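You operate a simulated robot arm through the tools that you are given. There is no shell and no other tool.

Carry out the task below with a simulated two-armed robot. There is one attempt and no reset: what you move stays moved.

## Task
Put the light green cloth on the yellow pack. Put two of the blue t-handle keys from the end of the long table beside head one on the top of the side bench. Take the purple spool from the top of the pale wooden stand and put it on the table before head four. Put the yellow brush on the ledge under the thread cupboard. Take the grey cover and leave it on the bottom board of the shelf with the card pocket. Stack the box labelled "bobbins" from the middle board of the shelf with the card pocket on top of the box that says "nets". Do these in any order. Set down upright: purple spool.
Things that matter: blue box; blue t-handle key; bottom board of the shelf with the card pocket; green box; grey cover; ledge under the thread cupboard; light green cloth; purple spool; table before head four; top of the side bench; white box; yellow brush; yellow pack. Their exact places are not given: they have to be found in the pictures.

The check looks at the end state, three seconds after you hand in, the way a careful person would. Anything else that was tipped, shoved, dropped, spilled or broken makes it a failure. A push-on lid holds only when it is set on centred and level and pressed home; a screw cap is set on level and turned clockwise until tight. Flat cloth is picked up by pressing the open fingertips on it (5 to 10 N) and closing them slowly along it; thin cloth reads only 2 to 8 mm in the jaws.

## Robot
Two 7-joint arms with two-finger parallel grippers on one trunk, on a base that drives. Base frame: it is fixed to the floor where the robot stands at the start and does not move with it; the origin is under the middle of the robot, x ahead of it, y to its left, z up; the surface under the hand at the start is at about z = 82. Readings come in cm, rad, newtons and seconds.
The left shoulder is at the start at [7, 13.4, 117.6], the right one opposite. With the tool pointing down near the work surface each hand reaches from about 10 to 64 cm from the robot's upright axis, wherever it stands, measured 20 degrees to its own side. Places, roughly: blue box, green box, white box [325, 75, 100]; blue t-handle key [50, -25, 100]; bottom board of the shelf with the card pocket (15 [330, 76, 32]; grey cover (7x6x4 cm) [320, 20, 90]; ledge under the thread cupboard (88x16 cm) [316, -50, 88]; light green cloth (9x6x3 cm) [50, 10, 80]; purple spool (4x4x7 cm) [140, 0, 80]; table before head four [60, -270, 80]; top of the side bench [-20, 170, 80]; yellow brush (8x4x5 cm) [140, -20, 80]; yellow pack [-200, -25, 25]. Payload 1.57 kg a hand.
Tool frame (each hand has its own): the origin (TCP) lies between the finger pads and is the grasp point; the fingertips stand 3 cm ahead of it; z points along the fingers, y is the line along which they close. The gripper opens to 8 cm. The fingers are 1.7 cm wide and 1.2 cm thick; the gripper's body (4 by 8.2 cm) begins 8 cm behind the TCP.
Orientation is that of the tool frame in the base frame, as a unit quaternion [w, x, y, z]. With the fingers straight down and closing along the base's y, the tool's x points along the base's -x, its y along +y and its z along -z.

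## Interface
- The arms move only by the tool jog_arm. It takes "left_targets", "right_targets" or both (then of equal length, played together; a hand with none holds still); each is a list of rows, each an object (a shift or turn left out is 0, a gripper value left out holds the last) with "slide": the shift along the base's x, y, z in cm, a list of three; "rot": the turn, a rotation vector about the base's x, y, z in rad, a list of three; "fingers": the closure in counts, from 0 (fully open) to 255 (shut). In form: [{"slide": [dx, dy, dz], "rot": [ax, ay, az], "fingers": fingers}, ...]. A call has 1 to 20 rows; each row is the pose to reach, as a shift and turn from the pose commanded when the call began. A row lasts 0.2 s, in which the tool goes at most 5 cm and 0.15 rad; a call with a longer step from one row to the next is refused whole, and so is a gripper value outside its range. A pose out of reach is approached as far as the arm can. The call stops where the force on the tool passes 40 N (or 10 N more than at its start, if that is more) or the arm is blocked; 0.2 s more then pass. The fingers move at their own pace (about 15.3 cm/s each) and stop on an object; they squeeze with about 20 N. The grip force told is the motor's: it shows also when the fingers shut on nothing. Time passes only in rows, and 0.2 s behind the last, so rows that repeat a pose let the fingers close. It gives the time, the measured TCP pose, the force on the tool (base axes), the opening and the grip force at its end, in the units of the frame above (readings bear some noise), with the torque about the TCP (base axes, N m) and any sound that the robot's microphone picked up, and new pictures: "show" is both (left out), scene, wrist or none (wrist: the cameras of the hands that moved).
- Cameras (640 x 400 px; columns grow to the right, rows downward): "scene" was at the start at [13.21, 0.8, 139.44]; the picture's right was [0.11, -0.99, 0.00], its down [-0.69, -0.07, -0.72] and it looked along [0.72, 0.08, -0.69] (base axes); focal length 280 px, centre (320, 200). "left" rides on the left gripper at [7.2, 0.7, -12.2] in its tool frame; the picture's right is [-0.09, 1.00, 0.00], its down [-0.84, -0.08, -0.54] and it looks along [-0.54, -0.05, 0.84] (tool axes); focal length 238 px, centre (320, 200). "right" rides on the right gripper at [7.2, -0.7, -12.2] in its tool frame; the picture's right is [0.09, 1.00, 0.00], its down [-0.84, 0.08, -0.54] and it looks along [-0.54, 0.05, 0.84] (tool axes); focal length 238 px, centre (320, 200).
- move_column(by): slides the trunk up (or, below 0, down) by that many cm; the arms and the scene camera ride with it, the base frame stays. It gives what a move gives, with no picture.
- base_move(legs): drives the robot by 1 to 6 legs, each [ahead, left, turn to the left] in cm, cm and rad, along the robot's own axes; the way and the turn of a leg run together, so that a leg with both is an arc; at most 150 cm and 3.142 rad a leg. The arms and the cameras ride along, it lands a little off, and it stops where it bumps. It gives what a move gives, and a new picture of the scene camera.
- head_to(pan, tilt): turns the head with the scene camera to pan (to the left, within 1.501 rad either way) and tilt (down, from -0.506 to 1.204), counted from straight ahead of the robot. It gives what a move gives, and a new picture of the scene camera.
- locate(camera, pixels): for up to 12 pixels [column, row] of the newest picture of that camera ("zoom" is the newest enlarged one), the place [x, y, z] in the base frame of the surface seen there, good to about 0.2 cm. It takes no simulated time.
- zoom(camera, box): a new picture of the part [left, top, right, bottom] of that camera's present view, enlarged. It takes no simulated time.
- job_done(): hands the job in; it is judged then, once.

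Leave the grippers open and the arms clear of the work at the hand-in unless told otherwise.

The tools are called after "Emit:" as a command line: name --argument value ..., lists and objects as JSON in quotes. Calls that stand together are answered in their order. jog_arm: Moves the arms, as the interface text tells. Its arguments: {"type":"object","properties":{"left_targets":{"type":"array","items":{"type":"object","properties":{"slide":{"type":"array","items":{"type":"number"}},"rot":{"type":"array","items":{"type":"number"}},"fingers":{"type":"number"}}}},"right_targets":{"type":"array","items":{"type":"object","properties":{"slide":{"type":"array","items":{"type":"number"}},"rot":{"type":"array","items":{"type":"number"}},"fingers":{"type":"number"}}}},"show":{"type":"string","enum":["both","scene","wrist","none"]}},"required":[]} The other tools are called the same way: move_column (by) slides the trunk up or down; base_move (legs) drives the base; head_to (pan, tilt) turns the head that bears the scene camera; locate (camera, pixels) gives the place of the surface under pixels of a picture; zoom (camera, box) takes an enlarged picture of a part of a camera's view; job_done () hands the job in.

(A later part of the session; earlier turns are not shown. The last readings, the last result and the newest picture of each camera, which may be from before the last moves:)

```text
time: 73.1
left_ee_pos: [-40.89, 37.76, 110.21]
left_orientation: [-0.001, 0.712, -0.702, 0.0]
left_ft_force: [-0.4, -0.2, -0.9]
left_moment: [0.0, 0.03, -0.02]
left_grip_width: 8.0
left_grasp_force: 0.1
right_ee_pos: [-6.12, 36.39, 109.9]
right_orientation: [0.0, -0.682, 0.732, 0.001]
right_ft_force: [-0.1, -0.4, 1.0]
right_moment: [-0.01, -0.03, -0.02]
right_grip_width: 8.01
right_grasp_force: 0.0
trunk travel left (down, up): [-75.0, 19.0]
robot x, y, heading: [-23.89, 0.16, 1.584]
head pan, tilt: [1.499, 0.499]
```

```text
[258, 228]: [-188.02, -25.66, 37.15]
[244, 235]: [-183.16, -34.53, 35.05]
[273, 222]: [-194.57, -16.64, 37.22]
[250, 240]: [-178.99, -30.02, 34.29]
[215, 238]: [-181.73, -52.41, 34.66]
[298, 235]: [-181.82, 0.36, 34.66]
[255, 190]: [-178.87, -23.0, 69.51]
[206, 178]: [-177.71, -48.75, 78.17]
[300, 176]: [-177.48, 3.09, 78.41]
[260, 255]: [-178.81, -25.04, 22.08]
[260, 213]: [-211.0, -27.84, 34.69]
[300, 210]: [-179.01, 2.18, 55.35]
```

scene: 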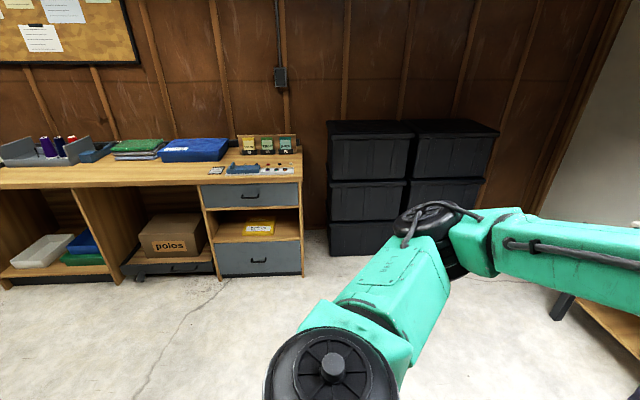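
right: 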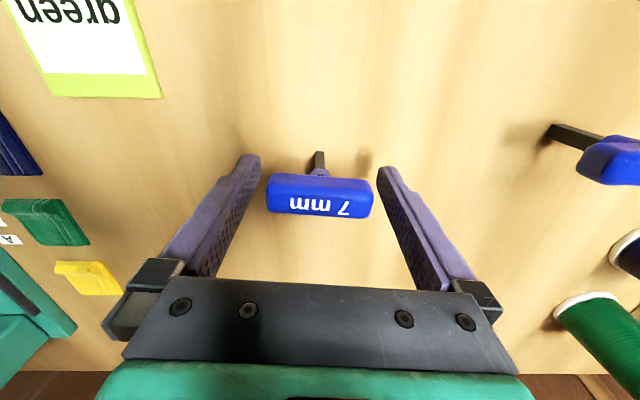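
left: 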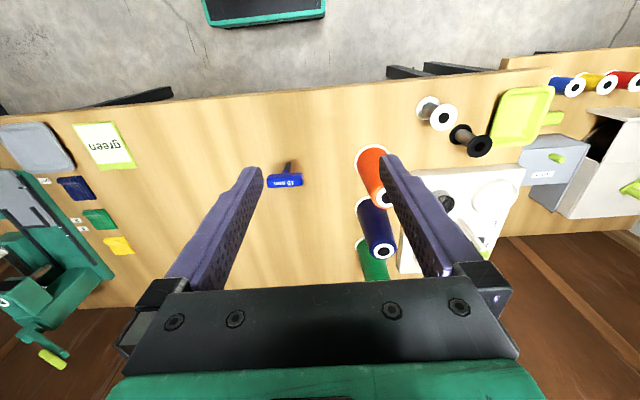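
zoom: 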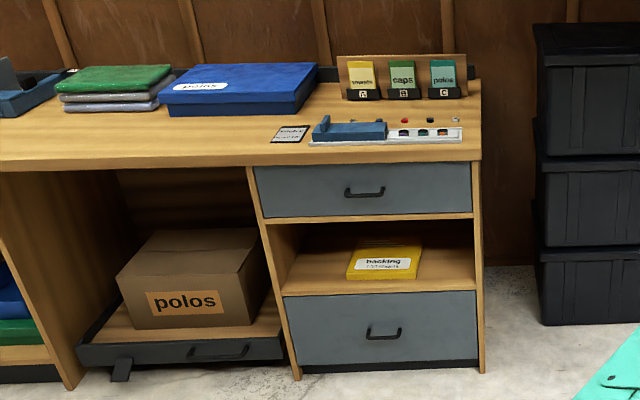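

The yellow pack ("backing") lies on the compartment board (z=34.7, pack top 37.15) with about 20 cm of clear height. I'll grip the cloth with the hand tilted ~60° forward, so it can later be set down flat inside the compartment. First I turn back to the table and drive ahead 16 cm.

Emit:
base_move --legs '[[0, 0, -1.585], [15, 0, 0]]'

Emit:
head_to --pan 0.15 --tilt 0.8

```text
time: 78.3
left_ee_pos: [28.42, 16.83, 110.36]
left_orientation: [0.001, -0.004, 1.0, 0.0]
left_ft_force: [-0.8, 0.3, 0.9]
left_moment: [0.01, 0.03, -0.01]
left_grip_width: 8.01
left_grasp_force: 0.1
right_ee_pos: [26.83, -17.99, 110.16]
right_orientation: [0.001, 0.039, 0.999, 0.0]
right_ft_force: [0.0, -0.6, 0.0]
right_moment: [0.03, -0.08, -0.02]
right_grip_width: 8.02
right_grasp_force: 0.1
trunk travel left (down, up): [-75.0, 19.0]
robot x, y, heading: [-9.1, 0.23, 0.009]
head pan, tilt: [1.499, 0.499]
```

scene: 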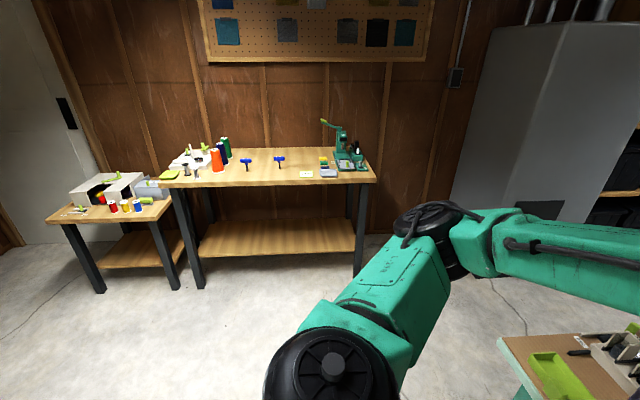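

```text
time: 79.8
left_ee_pos: [28.6, 16.84, 110.24]
left_orientation: [0.0, -0.003, 1.0, 0.0]
left_ft_force: [-0.1, -0.3, -0.2]
left_moment: [0.0, -0.01, -0.01]
left_grip_width: 8.0
left_grasp_force: 0.0
right_ee_pos: [27.05, -17.99, 110.1]
right_orientation: [0.0, 0.04, 0.999, -0.001]
right_ft_force: [-0.1, 0.5, 0.1]
right_moment: [0.01, 0.03, -0.01]
right_grip_width: 8.03
right_grasp_force: 0.1
trunk travel left (down, up): [-75.0, 19.0]
robot x, y, heading: [-8.88, 0.31, 0.01]
head pan, tilt: [0.15, 0.799]
```

scene: 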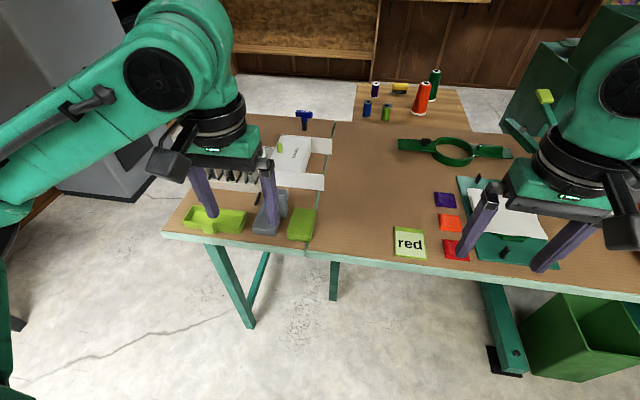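

I tilt the left hand forward step by step at height 110, first 0.52 rad, checking reach.

Emit:
jog_arm --left_targets '[{"slide": [3, 0, 0], "rot": [0, -0.13, 0], "fingers": 0}, {"slide": [6, 0, 0], "rot": [0, -0.26, 0]}, {"slide": [9, 0, 0], "rot": [0, -0.39, 0]}, {"slide": [11, 0, 0], "rot": [0, -0.52, 0]}]' --show "scene"

```text
time: 80.8
left_ee_pos: [39.74, 16.9, 110.11]
left_orientation: [0.258, -0.003, 0.966, -0.002]
left_ft_force: [0.2, -0.6, -0.3]
left_moment: [-0.01, 0.0, 0.02]
left_grip_width: 8.0
left_grasp_force: 0.1
right_ee_pos: [27.15, -17.9, 109.97]
right_orientation: [0.0, 0.039, 0.999, 0.0]
right_ft_force: [0.6, -0.2, 0.8]
right_moment: [0.0, 0.0, 0.0]
right_grip_width: 7.98
right_grasp_force: 0.1
trunk travel left (down, up): [-75.0, 19.0]
robot x, y, heading: [-8.82, 0.19, 0.006]
head pan, tilt: [0.15, 0.799]
```

scene: 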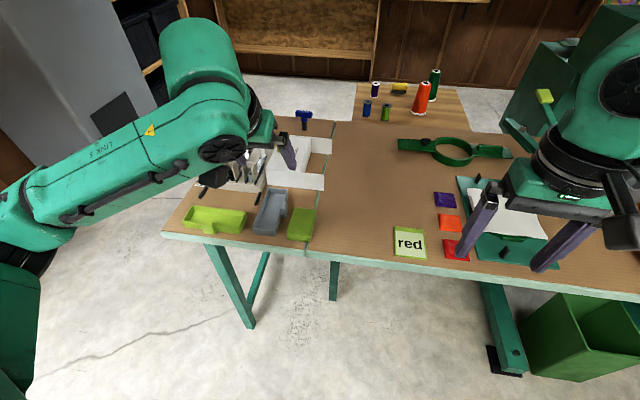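

That worked (tilt 30°). I continue to 60° in small steps.

Emit:
jog_arm --left_targets '[{"slide": [2, 0, 0], "rot": [0, -0.13, 0]}, {"slide": [4, 0, 0], "rot": [0, -0.26, 0]}, {"slide": [5, 0, 0], "rot": [0, -0.39, 0]}, {"slide": [6, 0, 0], "rot": [0, -0.525, 0]}]' --show "both"

```text
time: 81.8
left_ee_pos: [45.81, 16.85, 110.18]
left_orientation: [0.5, -0.002, 0.866, -0.003]
left_ft_force: [-0.6, -0.5, 0.2]
left_moment: [0.01, -0.03, -0.04]
left_grip_width: 8.01
left_grasp_force: 0.1
right_ee_pos: [27.11, -17.99, 109.96]
right_orientation: [0.0, 0.038, 0.999, 0.0]
right_ft_force: [-0.4, -0.4, 0.7]
right_moment: [-0.03, 0.01, -0.02]
right_grip_width: 7.99
right_grasp_force: 0.0
trunk travel left (down, up): [-75.0, 19.0]
robot x, y, heading: [-8.84, 0.49, 0.006]
head pan, tilt: [0.15, 0.799]
```

scene: 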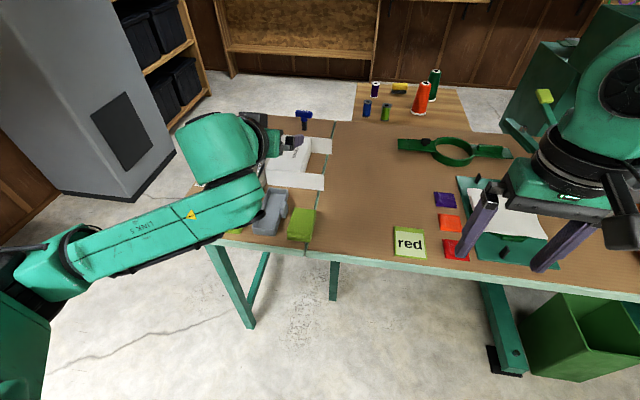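
left: 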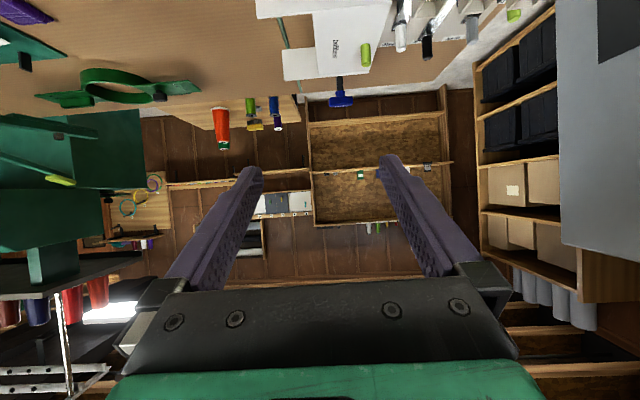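

60° tilt reached. The forearm seems low; I locate its points to know its height relative to the table.

Emit:
locate --camera "scene" --pixels '[[60, 275], [130, 240], [190, 215], [250, 200], [220, 150], [270, 140], [290, 140], [230, 225], [150, 255], [20, 320]]'

```text
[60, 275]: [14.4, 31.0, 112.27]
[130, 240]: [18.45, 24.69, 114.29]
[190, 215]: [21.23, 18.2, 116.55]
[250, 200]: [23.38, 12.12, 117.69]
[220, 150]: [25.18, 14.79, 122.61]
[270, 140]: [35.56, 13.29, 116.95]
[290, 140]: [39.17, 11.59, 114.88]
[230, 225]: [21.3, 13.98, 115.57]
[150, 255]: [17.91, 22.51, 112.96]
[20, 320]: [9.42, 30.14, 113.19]
```

The forearm stays at x<25, well before the table edge. Now I measure the cloth's corners again.

Emit:
zoom --camera "scene" --box '[250, 180, 350, 260]'

```text
5.00 times, centred on (300, 220) of scene
```

zoom: 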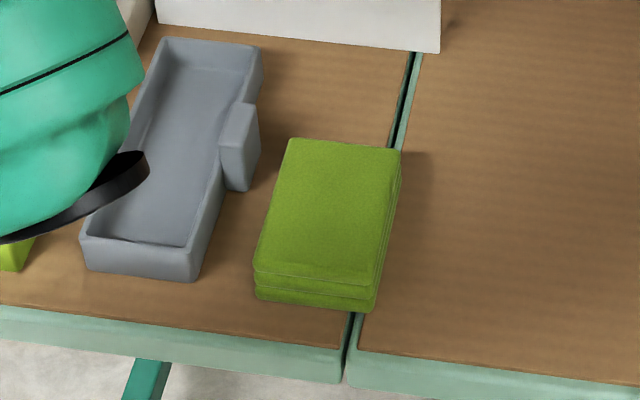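

Emit:
locate --camera "zoom" --pixels '[[292, 142], [397, 152], [372, 282], [258, 266], [330, 205], [256, 295], [370, 307], [388, 220], [235, 185], [245, 150], [205, 250], [310, 320]]'

```text
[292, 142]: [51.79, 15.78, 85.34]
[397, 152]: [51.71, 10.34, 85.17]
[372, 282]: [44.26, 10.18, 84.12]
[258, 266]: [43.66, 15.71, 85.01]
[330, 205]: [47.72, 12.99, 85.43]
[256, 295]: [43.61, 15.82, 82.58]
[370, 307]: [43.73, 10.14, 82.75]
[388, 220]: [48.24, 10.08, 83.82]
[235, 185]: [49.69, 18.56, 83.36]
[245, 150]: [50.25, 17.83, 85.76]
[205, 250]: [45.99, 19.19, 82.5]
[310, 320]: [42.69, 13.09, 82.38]
```

Cloth spans x 43.5–52, y 10.1–15.85. The grey tray's knob beside it may be close to my left finger; I locate the knob's extents.

Emit:
locate --camera "zoom" --pixels '[[224, 178], [244, 186], [250, 160], [256, 135], [258, 115], [240, 108], [222, 150], [200, 265], [215, 200], [255, 170]]'

```text
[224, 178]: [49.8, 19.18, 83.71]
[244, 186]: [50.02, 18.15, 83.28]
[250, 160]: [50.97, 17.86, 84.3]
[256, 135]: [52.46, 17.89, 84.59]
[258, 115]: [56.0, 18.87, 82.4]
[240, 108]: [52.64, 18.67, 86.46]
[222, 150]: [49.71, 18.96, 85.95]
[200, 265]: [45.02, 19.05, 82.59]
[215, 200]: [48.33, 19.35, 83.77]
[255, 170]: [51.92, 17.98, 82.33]
```

The knob starts at x=49.7, so I keep the fingertips at x≤49. I bring the left TCP to (45.7,13.0) and descend to z≈90 first.

Emit:
jog_arm --left_targets '[{"slide": [-0.1, -3.8, 0], "fingers": 0}, {"slide": [-0.1, -3.8, -4.5]}, {"slide": [-0.1, -3.8, -9]}, {"slide": [-0.1, -3.8, -13.5]}, {"slide": [-0.1, -3.8, -17]}, {"slide": [-0.1, -3.8, -20]}, {"slide": [-0.1, -3.8, -20]}]' --show "both"

```text
time: 83.4
left_ee_pos: [45.53, 13.0, 90.23]
left_orientation: [0.499, -0.003, 0.867, -0.002]
left_ft_force: [0.5, 0.5, -0.1]
left_moment: [0.02, 0.02, 0.02]
left_grip_width: 8.0
left_grasp_force: 0.1
right_ee_pos: [27.03, -17.94, 110.15]
right_orientation: [-0.001, 0.038, 0.999, 0.0]
right_ft_force: [-0.1, 0.5, -1.0]
right_moment: [0.02, -0.01, -0.01]
right_grip_width: 7.99
right_grasp_force: 0.1
trunk travel left (down, up): [-75.0, 19.0]
robot x, y, heading: [-8.68, 0.45, 0.009]
head pan, tilt: [0.15, 0.799]
```

scene: 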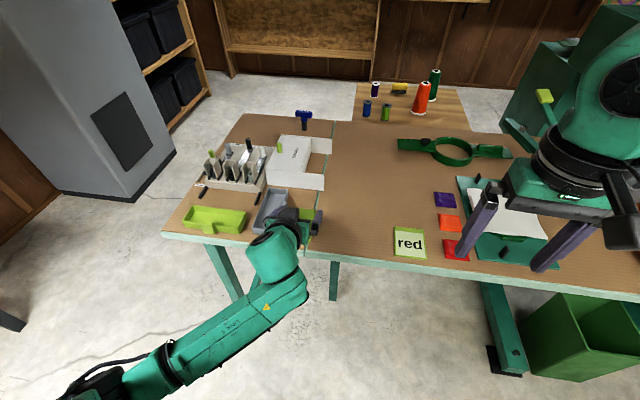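
left: 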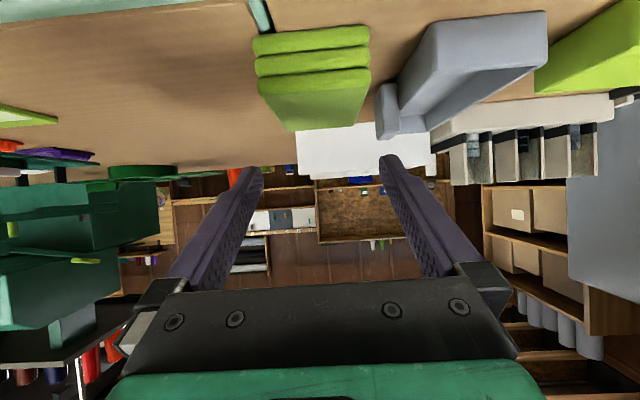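

I check the cloth's side edges in the left camera to align laterally.

Emit:
locate --camera "left" --pixels '[[256, 45], [368, 38], [262, 90], [366, 90], [312, 60], [312, 78], [290, 125], [360, 120], [376, 100], [384, 110]]'

```text
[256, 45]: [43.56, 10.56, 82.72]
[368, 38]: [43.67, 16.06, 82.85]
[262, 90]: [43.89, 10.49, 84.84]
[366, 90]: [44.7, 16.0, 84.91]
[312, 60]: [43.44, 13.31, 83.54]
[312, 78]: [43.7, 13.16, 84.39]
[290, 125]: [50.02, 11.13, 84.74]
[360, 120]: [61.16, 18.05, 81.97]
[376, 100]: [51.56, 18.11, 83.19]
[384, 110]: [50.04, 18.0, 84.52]
```

Cloth centre y≈13.2, matching the hand. I descend to z≈84.7 in decreasing steps.

Emit:
jog_arm --left_targets '[{"slide": [0.2, 0.15, -2]}, {"slide": [0.2, 0.15, -4]}, {"slide": [0.2, 0.15, -5]}, {"slide": [0.2, 0.15, -5.4]}, {"slide": [0.2, 0.15, -5.4]}]' --show "both"

```text
time: 84.6
left_ee_pos: [45.73, 13.15, 84.65]
left_orientation: [0.5, -0.004, 0.866, -0.002]
left_ft_force: [-0.4, -0.1, -0.6]
left_moment: [-0.02, 0.0, 0.01]
left_grip_width: 8.0
left_grasp_force: 0.1
right_ee_pos: [27.08, -18.11, 110.08]
right_orientation: [0.0, 0.04, 0.999, 0.0]
right_ft_force: [0.4, -0.6, -0.2]
right_moment: [-0.04, -0.03, -0.03]
right_grip_width: 8.01
right_grasp_force: 0.0
trunk travel left (down, up): [-75.0, 19.0]
robot x, y, heading: [-9.47, 0.73, 0.012]
head pan, tilt: [0.15, 0.799]
```

scene: 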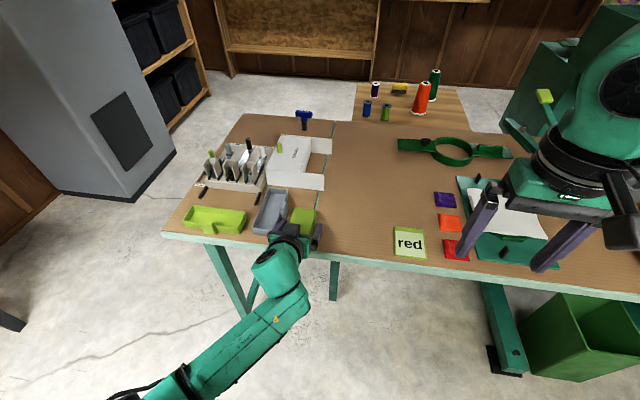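
left: 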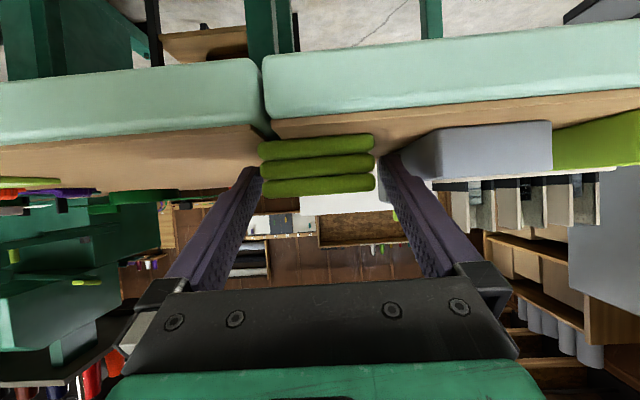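

The fingers straddle the three cloth layers. I lower 0.15 cm more and close gently.

Emit:
jog_arm --left_targets '[{"slide": [0, 0, -0.15]}, {"slide": [0, 0, -0.15], "fingers": 40}, {"slide": [0, 0, -0.15], "fingers": 60}, {"slide": [0, 0, -0.15], "fingers": 80}, {"slide": [0, 0, -0.15], "fingers": 110}, {"slide": [0, 0, -0.15], "fingers": 255}, {"slide": [0, 0, -0.15], "fingers": 255}, {"slide": [0, 0, -0.15], "fingers": 255}]' --show "both"

```text
time: 86.4
left_ee_pos: [45.67, 13.24, 84.62]
left_orientation: [0.499, -0.002, 0.866, -0.002]
left_ft_force: [0.0, 0.5, 0.9]
left_moment: [0.01, -0.04, 0.0]
left_grip_width: 5.95
left_grasp_force: 20.1
right_ee_pos: [27.15, -18.15, 109.93]
right_orientation: [0.0, 0.039, 0.999, 0.0]
right_ft_force: [0.2, -0.6, 0.1]
right_moment: [-0.01, 0.0, 0.05]
right_grip_width: 7.99
right_grasp_force: 0.1
trunk travel left (down, up): [-75.0, 19.0]
robot x, y, heading: [-9.18, 0.3, 0.004]
head pan, tilt: [0.15, 0.799]
```

scene: 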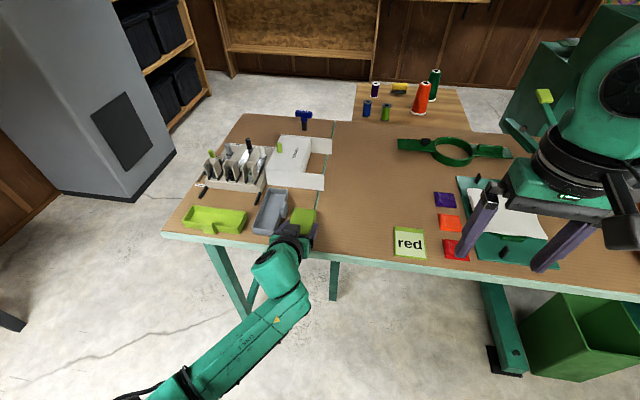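
left: 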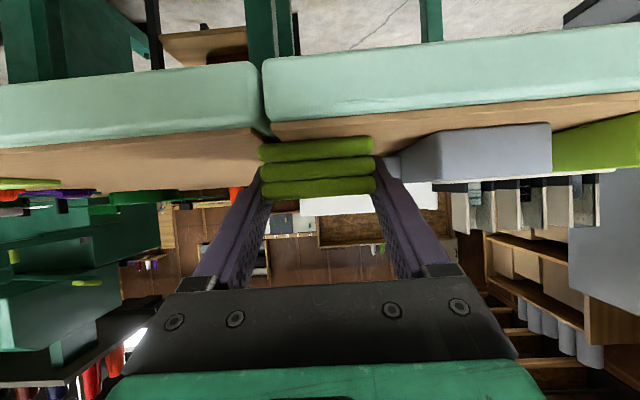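

The cloth is gripped (5.95 cm, 20 N). I lift slowly straight up and check.

Emit:
jog_arm --left_targets '[{"slide": [0, 0, 0.5]}, {"slide": [0, 0, 1.5]}, {"slide": [0, 0, 3]}, {"slide": [0, 0, 6]}, {"slide": [0, 0, 10]}, {"slide": [0, 0, 14]}]' --show "both"

```text
time: 87.8
left_ee_pos: [45.66, 13.06, 98.53]
left_orientation: [0.498, -0.004, 0.867, 0.0]
left_ft_force: [-0.6, 0.5, -0.8]
left_moment: [0.0, 0.02, 0.02]
left_grip_width: 5.93
left_grasp_force: 20.4
right_ee_pos: [27.09, -18.05, 110.0]
right_orientation: [0.0, 0.039, 0.999, 0.001]
right_ft_force: [1.3, 0.4, -0.2]
right_moment: [-0.02, -0.02, -0.01]
right_grip_width: 8.0
right_grasp_force: 0.0
trunk travel left (down, up): [-75.0, 19.0]
robot x, y, heading: [-9.25, -0.1, 0.006]
head pan, tilt: [0.15, 0.799]
```

scene: 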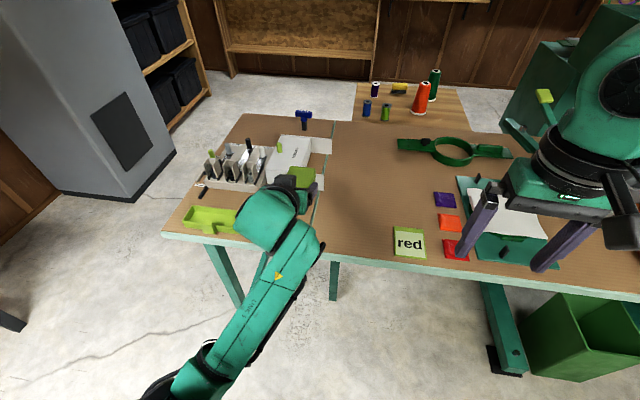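
left: 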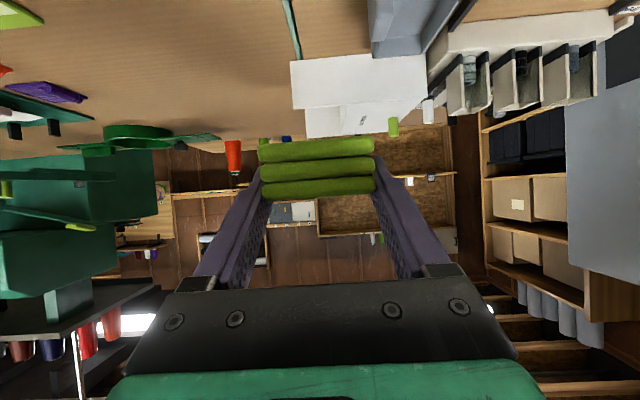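

The cloth is held flat (its bottom ≈2.35 cm below the TCP). I back away 60 cm and turn half round toward the drawer unit.

Emit:
base_move --legs '[[-60, 0, 0], [0, 0, 1.571], [0, 0, 1.565]]'

Emit:
head_to --pan 0.1 --tilt 0.5

```text
time: 98.8
left_ee_pos: [-124.29, -11.33, 98.69]
left_orientation: [-0.01, 0.867, -0.011, -0.499]
left_ft_force: [0.0, 0.3, -0.3]
left_moment: [0.0, 0.03, 0.01]
left_grip_width: 5.92
left_grasp_force: 20.2
right_ee_pos: [-104.68, 19.34, 110.1]
right_orientation: [-0.001, 0.998, -0.056, 0.0]
right_ft_force: [0.6, 0.3, 0.4]
right_moment: [0.03, 0.01, -0.03]
right_grip_width: 7.98
right_grasp_force: 0.1
trunk travel left (down, up): [-75.0, 19.0]
robot x, y, heading: [-69.47, -0.29, 3.119]
head pan, tilt: [0.15, 0.799]
```

scene: 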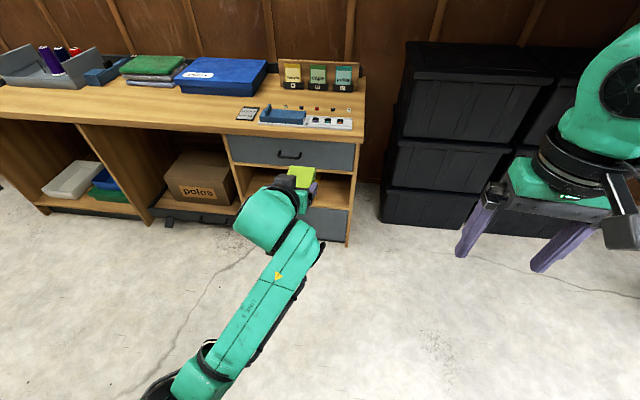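

```text
time: 99.5
left_ee_pos: [-124.24, -11.24, 98.59]
left_orientation: [-0.009, 0.867, -0.01, -0.499]
left_ft_force: [0.2, -0.6, 0.0]
left_moment: [0.01, -0.02, 0.01]
left_grip_width: 5.94
left_grasp_force: 20.2
right_ee_pos: [-104.68, 19.25, 110.0]
right_orientation: [0.0, 0.999, -0.055, -0.001]
right_ft_force: [0.2, -0.1, -0.2]
right_moment: [0.0, 0.01, 0.0]
right_grip_width: 8.01
right_grasp_force: 0.0
trunk travel left (down, up): [-75.0, 19.0]
robot x, y, heading: [-68.83, -0.04, 3.12]
head pan, tilt: [0.099, 0.499]
```

scene: 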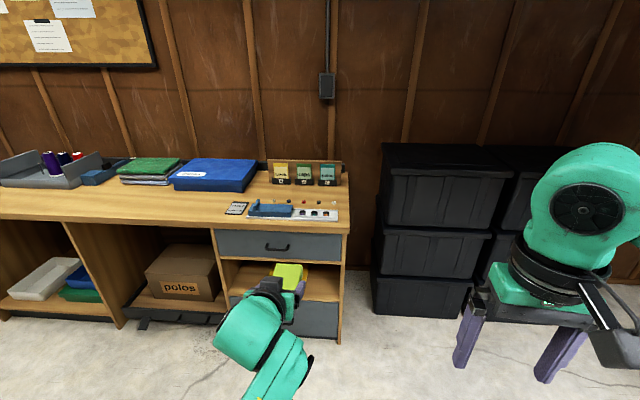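

I locate the black bins' front, the compartment, and cabinet edges before approaching.

Emit:
locate --camera "scene" --pixels '[[430, 190], [400, 250], [380, 205], [320, 280], [340, 285], [230, 275], [280, 258], [330, 262], [216, 250], [345, 235], [320, 320], [290, 245]]'

Emit:
zoom --camera "scene" --box '[200, 220, 360, 350]'

```text
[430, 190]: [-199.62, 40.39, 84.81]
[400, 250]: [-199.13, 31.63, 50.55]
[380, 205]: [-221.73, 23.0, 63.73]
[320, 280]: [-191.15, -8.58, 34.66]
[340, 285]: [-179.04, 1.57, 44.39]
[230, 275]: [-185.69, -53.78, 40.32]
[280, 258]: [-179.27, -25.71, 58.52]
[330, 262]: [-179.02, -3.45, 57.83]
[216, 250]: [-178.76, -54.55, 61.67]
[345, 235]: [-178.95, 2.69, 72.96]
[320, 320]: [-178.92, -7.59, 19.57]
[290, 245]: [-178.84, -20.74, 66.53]
```

```text
3.08 times, centred on (280, 285) of scene
```

zoom: 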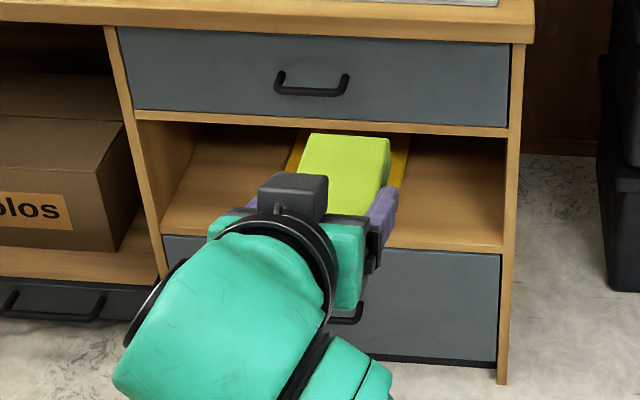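

The opening spans z≈34.7 to ≈57, bins are far back. I measure the black box on top of my wrist and the held cloth relative to the TCP (-124.3,-11.3,98.6), and see the pack through the opening.

Emit:
locate --camera "zoom" --pixels '[[270, 177], [320, 178], [295, 200], [345, 215], [345, 150], [315, 140], [385, 145], [345, 185], [400, 150], [297, 155], [320, 128], [260, 118]]'

```text
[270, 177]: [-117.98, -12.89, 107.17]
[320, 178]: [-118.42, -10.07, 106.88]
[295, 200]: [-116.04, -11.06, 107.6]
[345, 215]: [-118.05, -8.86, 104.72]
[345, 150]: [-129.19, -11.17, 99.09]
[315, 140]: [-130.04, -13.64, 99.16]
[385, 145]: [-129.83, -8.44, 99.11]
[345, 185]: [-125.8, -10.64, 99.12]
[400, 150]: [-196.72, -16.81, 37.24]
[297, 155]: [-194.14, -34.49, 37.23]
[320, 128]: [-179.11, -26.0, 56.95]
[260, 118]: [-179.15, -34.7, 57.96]
```

Clearances: the wrist box is 9 cm above the TCP, fine under the 57 cm top. I pull the right hand back and up a bit, then shift the base 14.7 cm to its left.

Emit:
jog_arm --right_targets '[{"slide": [3, 0, 3]}, {"slide": [6, 0, 6]}, {"slide": [8, 0, 10]}, {"slide": [8, 0, 14]}]' --show "none"

Emit:
base_move --legs '[[0, 14.7, 0.02], [30, 0, 0]]'

Emit:
move_column --by -40

Emit:
head_to --pan 0.15 --tilt 0.45

```text
time: 100.5
left_ee_pos: [-124.13, -11.32, 98.73]
left_orientation: [-0.01, 0.866, -0.011, -0.5]
left_ft_force: [-0.6, 0.1, 0.2]
left_moment: [0.0, 0.01, -0.03]
left_grip_width: 5.92
left_grasp_force: 20.0
right_ee_pos: [-96.65, 19.1, 124.14]
right_orientation: [0.001, 0.999, -0.054, -0.001]
right_ft_force: [0.0, 1.2, -0.1]
right_moment: [-0.03, 0.01, -0.01]
right_grip_width: 8.01
right_grasp_force: 0.1
trunk travel left (down, up): [-75.0, 19.0]
robot x, y, heading: [-69.37, 0.0, 3.118]
head pan, tilt: [0.099, 0.499]
```

```text
time: 103.5
left_ee_pos: [-153.92, -27.02, 98.68]
left_orientation: [-0.004, 0.866, -0.001, -0.5]
left_ft_force: [0.3, 0.2, -0.5]
left_moment: [0.03, -0.01, -0.02]
left_grip_width: 5.92
left_grasp_force: 20.3
right_ee_pos: [-127.25, 4.03, 124.08]
right_orientation: [0.001, 0.999, -0.043, -0.001]
right_ft_force: [0.4, -0.5, -0.2]
right_moment: [0.01, 0.02, -0.01]
right_grip_width: 8.0
right_grasp_force: 0.0
trunk travel left (down, up): [-75.0, 19.0]
robot x, y, heading: [-99.25, -14.97, 3.136]
head pan, tilt: [0.099, 0.499]
```

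scene: 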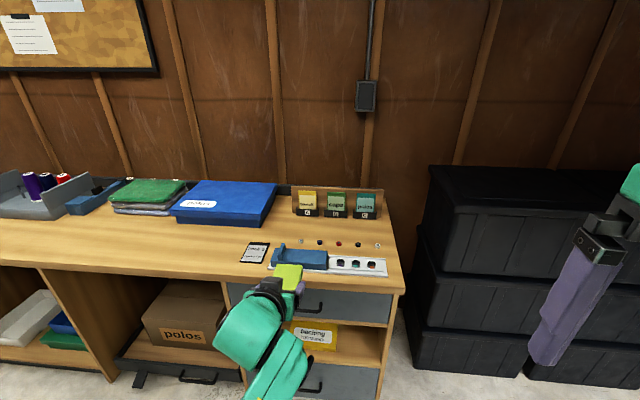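

```text
time: 107.4
left_ee_pos: [-154.09, -27.06, 58.8]
left_orientation: [-0.004, 0.866, 0.0, -0.499]
left_ft_force: [-0.3, -0.1, -0.3]
left_moment: [-0.02, 0.0, 0.03]
left_grip_width: 5.94
left_grasp_force: 20.3
right_ee_pos: [-127.28, 4.01, 83.98]
right_orientation: [0.0, 0.999, -0.043, 0.0]
right_ft_force: [1.1, 0.3, 0.2]
right_moment: [0.01, 0.0, 0.02]
right_grip_width: 8.03
right_grasp_force: 0.0
trunk travel left (down, up): [-35.0, 59.0]
robot x, y, heading: [-99.34, -14.91, 3.143]
head pan, tilt: [0.099, 0.499]
```

```text
time: 108.0
left_ee_pos: [-154.06, -27.06, 58.55]
left_orientation: [-0.003, 0.867, 0.0, -0.499]
left_ft_force: [-0.4, -0.2, -0.4]
left_moment: [-0.01, 0.01, -0.02]
left_grip_width: 5.95
left_grasp_force: 20.2
right_ee_pos: [-127.3, 4.06, 84.01]
right_orientation: [0.001, 0.999, -0.043, 0.0]
right_ft_force: [-0.1, -1.0, 1.1]
right_moment: [0.01, -0.01, 0.03]
right_grip_width: 8.0
right_grasp_force: 0.0
trunk travel left (down, up): [-35.0, 59.0]
robot x, y, heading: [-99.58, -14.54, 3.135]
head pan, tilt: [0.15, 0.45]
```

scene: 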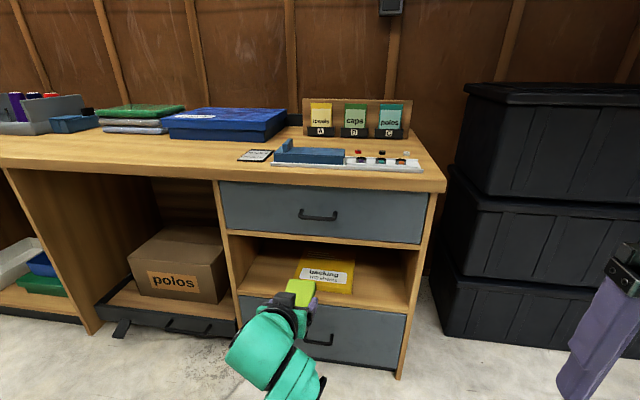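

Emit:
zoom --camera "scene" --box '[220, 220, 440, 340]'

Emit:
locate --camera "scene" --pixels '[[303, 262], [354, 264], [350, 290], [299, 280], [325, 278], [330, 245], [400, 300], [318, 215], [232, 265], [412, 275], [318, 295], [318, 341]]'

```text
2.91 times, centred on (330, 280) of scene
```

zoom: 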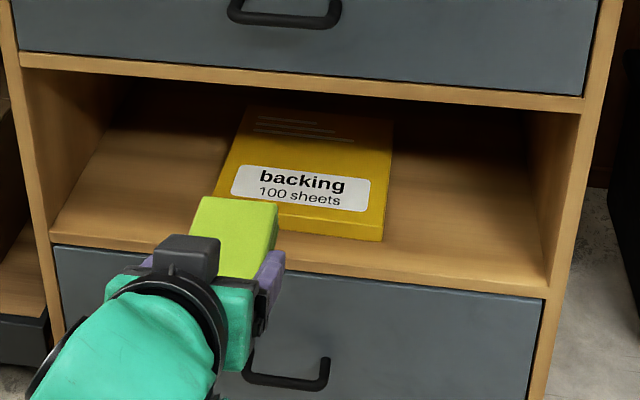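

```text
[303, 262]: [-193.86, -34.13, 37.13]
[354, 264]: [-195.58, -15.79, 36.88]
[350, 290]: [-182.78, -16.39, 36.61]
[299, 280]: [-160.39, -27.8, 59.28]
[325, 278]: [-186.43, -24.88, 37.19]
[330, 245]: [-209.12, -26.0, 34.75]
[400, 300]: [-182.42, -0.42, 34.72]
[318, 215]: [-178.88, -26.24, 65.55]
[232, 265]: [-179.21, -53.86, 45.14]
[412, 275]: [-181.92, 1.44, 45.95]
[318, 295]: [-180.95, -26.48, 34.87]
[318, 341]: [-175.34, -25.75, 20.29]
```

Pack: front edge x≈-182.5, y from -34 to -15.8, top 37.2. I lower the trunk another 15.5 cm (TCP z≈43), then drive forward 25 cm and look again.

Emit:
move_column --by -15.5

Emit:
jog_arm --left_targets '[{"slide": [0, 1, 0]}, {"slide": [0, 1.9, 0]}, {"slide": [0, 1.9, 0]}]' --show "none"

Emit:
base_move --legs '[[22, 0, 0]]'

```text
time: 109.8
left_ee_pos: [-154.16, -26.99, 43.1]
left_orientation: [-0.005, 0.866, -0.002, -0.499]
left_ft_force: [-0.2, 0.5, -0.4]
left_moment: [0.02, 0.01, 0.01]
left_grip_width: 5.89
left_grasp_force: 19.9
right_ee_pos: [-127.27, 4.06, 68.47]
right_orientation: [0.0, 0.999, -0.044, 0.001]
right_ft_force: [-0.3, 0.0, 0.0]
right_moment: [0.01, 0.03, 0.01]
right_grip_width: 8.01
right_grasp_force: 0.0
trunk travel left (down, up): [-19.5, 74.5]
robot x, y, heading: [-99.26, -14.67, 3.141]
head pan, tilt: [0.15, 0.45]
```

```text
time: 110.6
left_ee_pos: [-154.08, -25.06, 43.13]
left_orientation: [-0.004, 0.866, -0.001, -0.5]
left_ft_force: [-0.3, -0.1, 0.4]
left_moment: [0.01, -0.05, 0.01]
left_grip_width: 5.92
left_grasp_force: 20.0
right_ee_pos: [-127.4, 3.97, 68.56]
right_orientation: [0.0, 0.999, -0.043, 0.0]
right_ft_force: [-0.1, 0.6, -0.1]
right_moment: [0.0, 0.0, 0.02]
right_grip_width: 7.99
right_grasp_force: 0.0
trunk travel left (down, up): [-19.5, 74.5]
robot x, y, heading: [-99.57, -14.68, 3.139]
head pan, tilt: [0.15, 0.45]
```

```text
time: 112.3
left_ee_pos: [-176.06, -25.02, 43.1]
left_orientation: [-0.005, 0.867, -0.002, -0.499]
left_ft_force: [0.5, -1.6, -0.7]
left_moment: [-0.03, 0.01, 0.0]
left_grip_width: 5.95
left_grasp_force: 20.1
right_ee_pos: [-149.28, 4.23, 68.43]
right_orientation: [0.001, 0.999, -0.044, 0.0]
right_ft_force: [-0.4, -0.6, 1.1]
right_moment: [0.0, 0.01, 0.01]
right_grip_width: 7.97
right_grasp_force: 0.1
trunk travel left (down, up): [-19.5, 74.5]
robot x, y, heading: [-121.1, -14.97, 3.131]
head pan, tilt: [0.15, 0.45]
```

scene: 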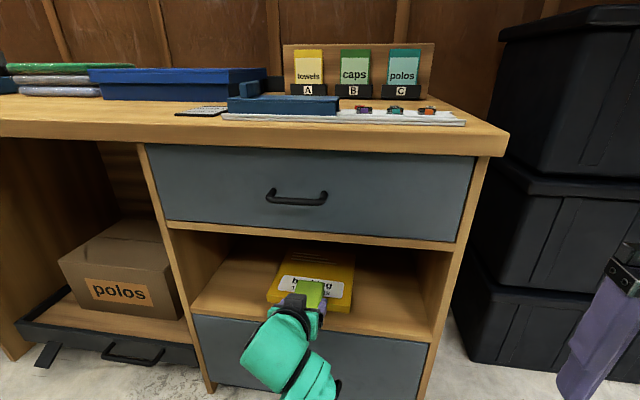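

The cloth is just at the opening, centred over the pack at y≈-25. I drive the last 13 cm in.

Emit:
base_move --legs '[[13, 0, 0.006]]'

Emit:
zoom --camera "scene" --box '[180, 200, 460, 400]'

Emit:
zoom --camera "left" --box '[160, 60, 480, 260]'

```text
time: 113.6
left_ee_pos: [-188.83, -25.41, 43.01]
left_orientation: [-0.002, 0.867, 0.002, -0.498]
left_ft_force: [-1.1, 0.5, -0.9]
left_moment: [-0.01, 0.01, -0.01]
left_grip_width: 5.94
left_grasp_force: 19.4
right_ee_pos: [-162.06, 3.87, 68.58]
right_orientation: [0.001, 0.999, -0.042, 0.001]
right_ft_force: [-0.8, 0.3, -1.0]
right_moment: [0.01, -0.01, 0.04]
right_grip_width: 8.0
right_grasp_force: 0.0
trunk travel left (down, up): [-19.5, 74.5]
robot x, y, heading: [-134.01, -14.84, -3.144]
head pan, tilt: [0.15, 0.45]
```

scene: 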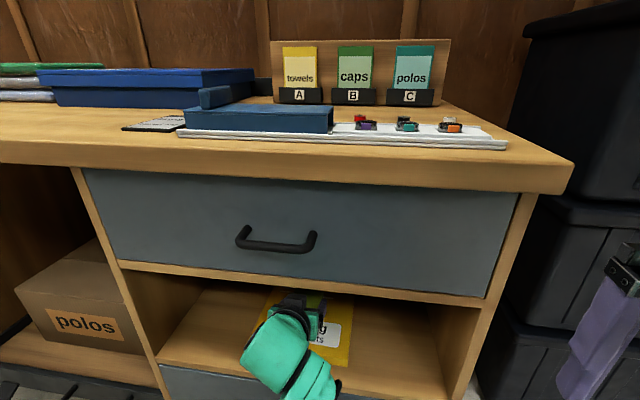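

```text
2.00 times, centred on (320, 300) of scene
```

zoom: 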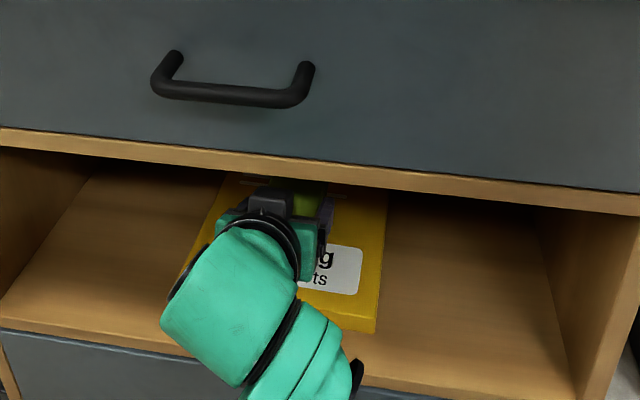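

```text
2.00 times, centred on (320, 160) of left
```

zoom: 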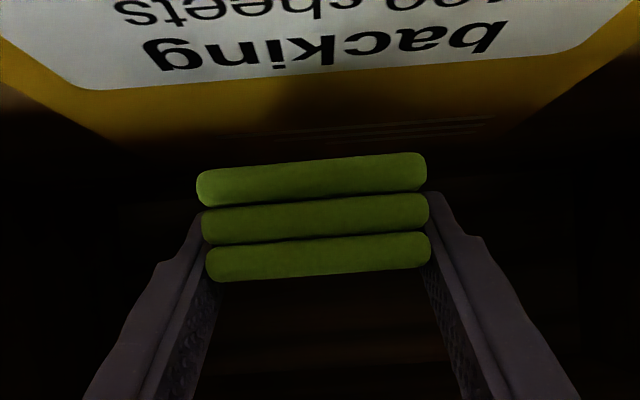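

The cloth hovers ~3.3 cm above the pack, well centred. I lower with the arm: 2.8 cm first, then small steps.

Emit:
jog_arm --left_targets '[{"slide": [0, 0, -1]}, {"slide": [0, 0, -2]}, {"slide": [0, 0, -2.8]}, {"slide": [0, 0, -2.8]}]' --show "none"

Emit:
jog_arm --left_targets '[{"slide": [0, 0, -0.2]}, {"slide": [0, 0, -0.3]}, {"slide": [0, 0, -0.3]}]' --show "wrist"

```text
time: 114.6
left_ee_pos: [-188.81, -25.32, 40.3]
left_orientation: [-0.004, 0.867, 0.001, -0.499]
left_ft_force: [0.2, -0.7, -0.1]
left_moment: [-0.01, -0.01, -0.04]
left_grip_width: 5.93
left_grasp_force: 19.9
right_ee_pos: [-162.06, 4.03, 68.57]
right_orientation: [0.0, 0.999, -0.042, 0.0]
right_ft_force: [-0.7, -0.7, 0.5]
right_moment: [-0.02, 0.02, 0.02]
right_grip_width: 8.02
right_grasp_force: 0.0
trunk travel left (down, up): [-19.5, 74.5]
robot x, y, heading: [-134.05, -14.72, -3.141]
head pan, tilt: [0.15, 0.45]
```

```text
time: 115.4
left_ee_pos: [-188.86, -25.24, 39.99]
left_orientation: [-0.003, 0.867, 0.001, -0.498]
left_ft_force: [0.3, 0.0, -0.2]
left_moment: [0.0, 0.0, 0.0]
left_grip_width: 5.94
left_grasp_force: 20.3
right_ee_pos: [-162.12, 3.97, 68.55]
right_orientation: [0.0, 0.999, -0.042, 0.0]
right_ft_force: [0.8, -0.3, 0.1]
right_moment: [0.01, -0.01, -0.01]
right_grip_width: 8.0
right_grasp_force: 0.1
trunk travel left (down, up): [-19.5, 74.5]
robot x, y, heading: [-134.13, -14.66, -3.142]
head pan, tilt: [0.15, 0.45]
```

left: 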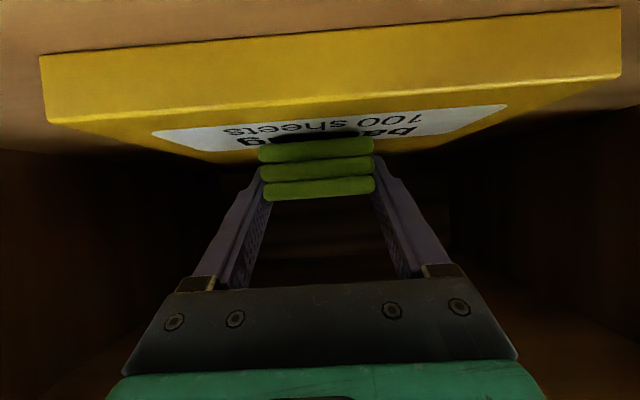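

No contact yet. I go on in 0.15 cm steps.

Emit:
jog_arm --left_targets '[{"slide": [0, 0, -0.15]}, {"slide": [0, 0, -0.25]}, {"slide": [0, 0, -0.25]}]' --show "none"

Emit:
jog_arm --left_targets '[{"slide": [0, 0, -0.1]}, {"slide": [0, 0, -0.15]}, {"slide": [0, 0, -0.15]}]' --show "none"

```text
time: 116.2
left_ee_pos: [-188.85, -25.25, 39.71]
left_orientation: [-0.003, 0.867, 0.001, -0.498]
left_ft_force: [-0.5, -0.9, -1.2]
left_moment: [-0.01, -0.02, -0.06]
left_grip_width: 5.92
left_grasp_force: 19.9
right_ee_pos: [-162.2, 4.05, 68.58]
right_orientation: [0.0, 0.999, -0.042, 0.0]
right_ft_force: [-0.4, -0.8, -0.5]
right_moment: [-0.02, 0.02, -0.03]
right_grip_width: 8.01
right_grasp_force: 0.1
trunk travel left (down, up): [-19.5, 74.5]
robot x, y, heading: [-134.32, -14.68, -3.139]
head pan, tilt: [0.15, 0.45]
```

```text
time: 117.0
left_ee_pos: [-188.79, -25.21, 39.57]
left_orientation: [-0.003, 0.866, 0.001, -0.499]
left_ft_force: [0.2, 0.7, -0.8]
left_moment: [0.01, 0.0, -0.03]
left_grip_width: 5.95
left_grasp_force: 19.9
right_ee_pos: [-162.15, 3.92, 68.42]
right_orientation: [0.001, 0.999, -0.042, 0.0]
right_ft_force: [0.6, 0.0, -0.2]
right_moment: [0.01, 0.0, 0.02]
right_grip_width: 8.0
right_grasp_force: 0.0
trunk travel left (down, up): [-19.5, 74.5]
robot x, y, heading: [-133.92, -14.96, -3.142]
head pan, tilt: [0.15, 0.45]
```

Emit:
jog_arm --left_targets '[{"slide": [0, 0, -0.1]}, {"slide": [0, 0, -0.15]}, {"slide": [0, 0, -0.15]}]' --show "none"

Emit:
zoom --camera "left" --box '[200, 60, 440, 220]'

```text
time: 117.8
left_ee_pos: [-188.92, -25.31, 39.54]
left_orientation: [-0.003, 0.866, 0.001, -0.501]
left_ft_force: [-0.8, 0.7, 4.2]
left_moment: [-0.17, 0.08, -0.04]
left_grip_width: 5.94
left_grasp_force: 19.9
right_ee_pos: [-162.18, 4.05, 68.47]
right_orientation: [0.001, 0.999, -0.042, 0.0]
right_ft_force: [-0.2, -0.2, -0.7]
right_moment: [0.02, 0.01, 0.0]
right_grip_width: 8.0
right_grasp_force: 0.1
trunk travel left (down, up): [-19.5, 74.5]
robot x, y, heading: [-133.82, -14.65, -3.141]
head pan, tilt: [0.15, 0.45]
```

```text
2.50 times, centred on (320, 140) of left
```

zoom: 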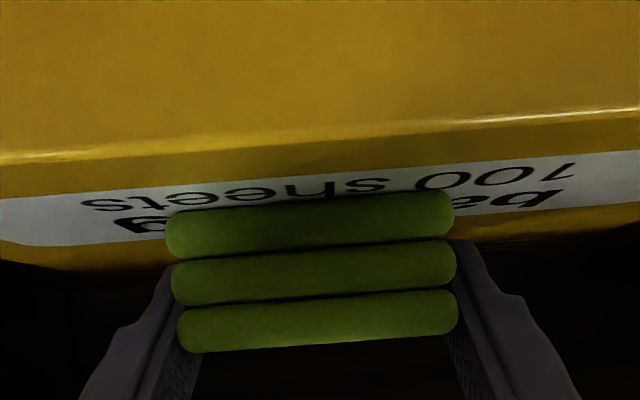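

Light contact (≈4–5 N). I open the fingers gradually.

Emit:
jog_arm --left_targets '[{"slide": [0, 0, 0], "fingers": 62}, {"slide": [0, 0, 0], "fingers": 52}, {"slide": [0, 0, 0], "fingers": 35}, {"slide": [0, 0, 0], "fingers": 10}, {"slide": [0, 0, 0], "fingers": 0}, {"slide": [0, 0, 0], "fingers": 0}]' --show "wrist"

```text
time: 119.2
left_ee_pos: [-188.86, -25.43, 39.39]
left_orientation: [-0.003, 0.866, 0.002, -0.499]
left_ft_force: [0.8, 0.8, 0.1]
left_moment: [0.01, 0.01, 0.0]
left_grip_width: 8.02
left_grasp_force: 0.0
right_ee_pos: [-162.17, 3.99, 68.55]
right_orientation: [0.0, 0.999, -0.042, 0.0]
right_ft_force: [-0.1, -0.3, 0.0]
right_moment: [-0.02, -0.01, -0.02]
right_grip_width: 7.99
right_grasp_force: 0.0
trunk travel left (down, up): [-19.5, 74.5]
robot x, y, heading: [-134.13, -14.75, -3.141]
head pan, tilt: [0.15, 0.45]
```

left: 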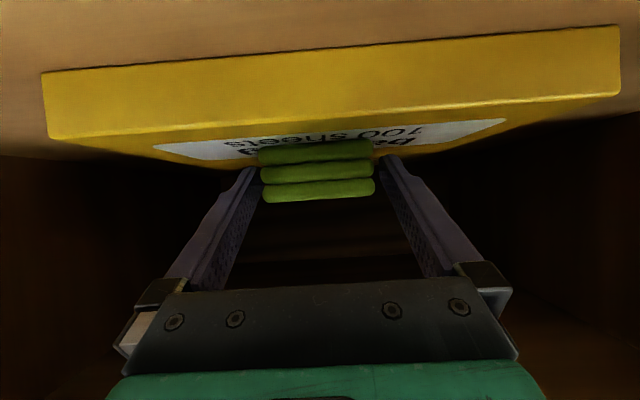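

The cloth rests on the pack. I raise the open fingers 1 cm and withdraw backwards along +x.

Emit:
jog_arm --left_targets '[{"slide": [0, 0, 0.5]}, {"slide": [0.2, 0, 1.2]}, {"slide": [2, 0, 2]}, {"slide": [5, 0, 3]}, {"slide": [8, 0, 3.5]}]' --show "both"

```text
time: 120.4
left_ee_pos: [-180.86, -25.35, 42.88]
left_orientation: [-0.004, 0.867, 0.0, -0.499]
left_ft_force: [-0.3, 0.3, -0.2]
left_moment: [-0.01, 0.02, -0.03]
left_grip_width: 8.01
left_grasp_force: 0.1
right_ee_pos: [-162.15, 3.95, 68.56]
right_orientation: [0.001, 0.999, -0.041, 0.0]
right_ft_force: [-0.8, -0.7, 0.0]
right_moment: [0.01, -0.01, -0.05]
right_grip_width: 8.0
right_grasp_force: 0.1
trunk travel left (down, up): [-19.5, 74.5]
robot x, y, heading: [-134.19, -14.64, -3.142]
head pan, tilt: [0.15, 0.45]
```

scene: 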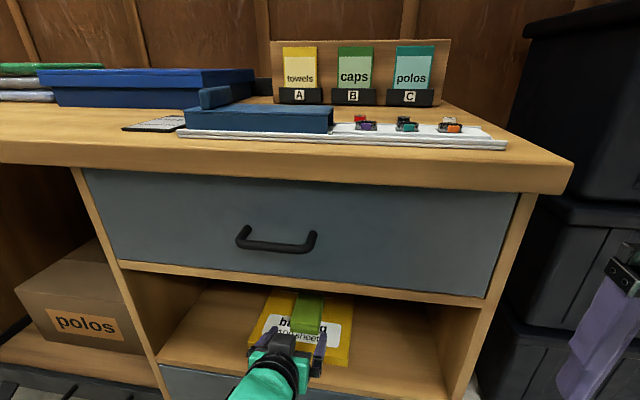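
left: 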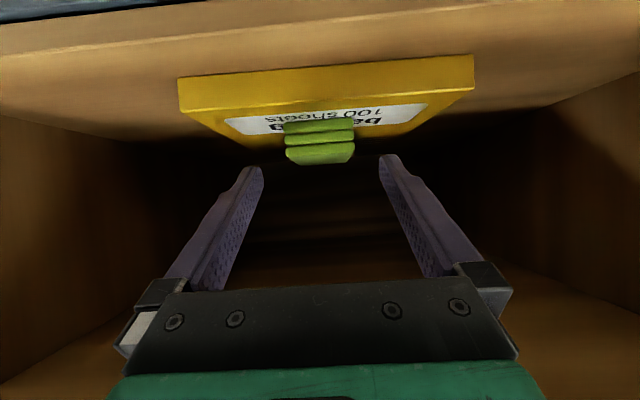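

The cloth stays on the pack. I drive back 40 cm and look at the result.

Emit:
base_move --legs '[[-40, 0, 0]]'

Emit:
zoom --camera "scene" --box '[200, 180, 440, 350]'

```text
time: 122.9
left_ee_pos: [-140.81, -25.23, 42.9]
left_orientation: [-0.004, 0.867, 0.0, -0.499]
left_ft_force: [0.5, 0.0, 1.0]
left_moment: [0.0, 0.0, 0.0]
left_grip_width: 8.01
left_grasp_force: 0.0
right_ee_pos: [-122.06, 4.11, 68.54]
right_orientation: [0.0, 0.999, -0.042, -0.001]
right_ft_force: [-0.3, 0.5, 0.3]
right_moment: [-0.01, -0.03, 0.0]
right_grip_width: 8.0
right_grasp_force: 0.0
trunk travel left (down, up): [-19.5, 74.5]
robot x, y, heading: [-93.85, -14.66, -3.147]
head pan, tilt: [0.15, 0.45]
```

scene: 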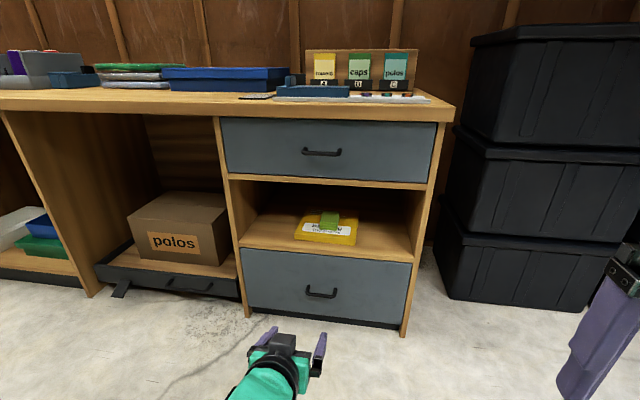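

```text
2.35 times, centred on (320, 265) of scene
```

zoom: 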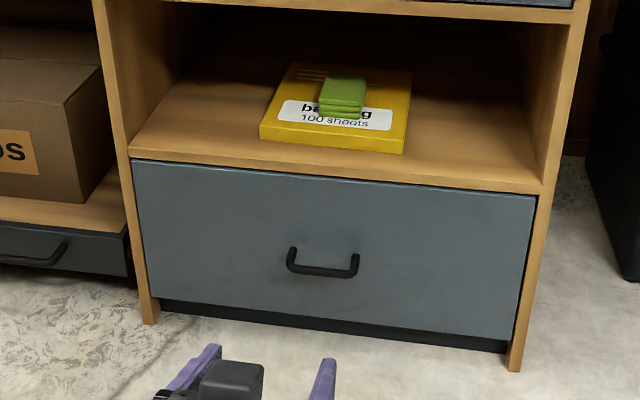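

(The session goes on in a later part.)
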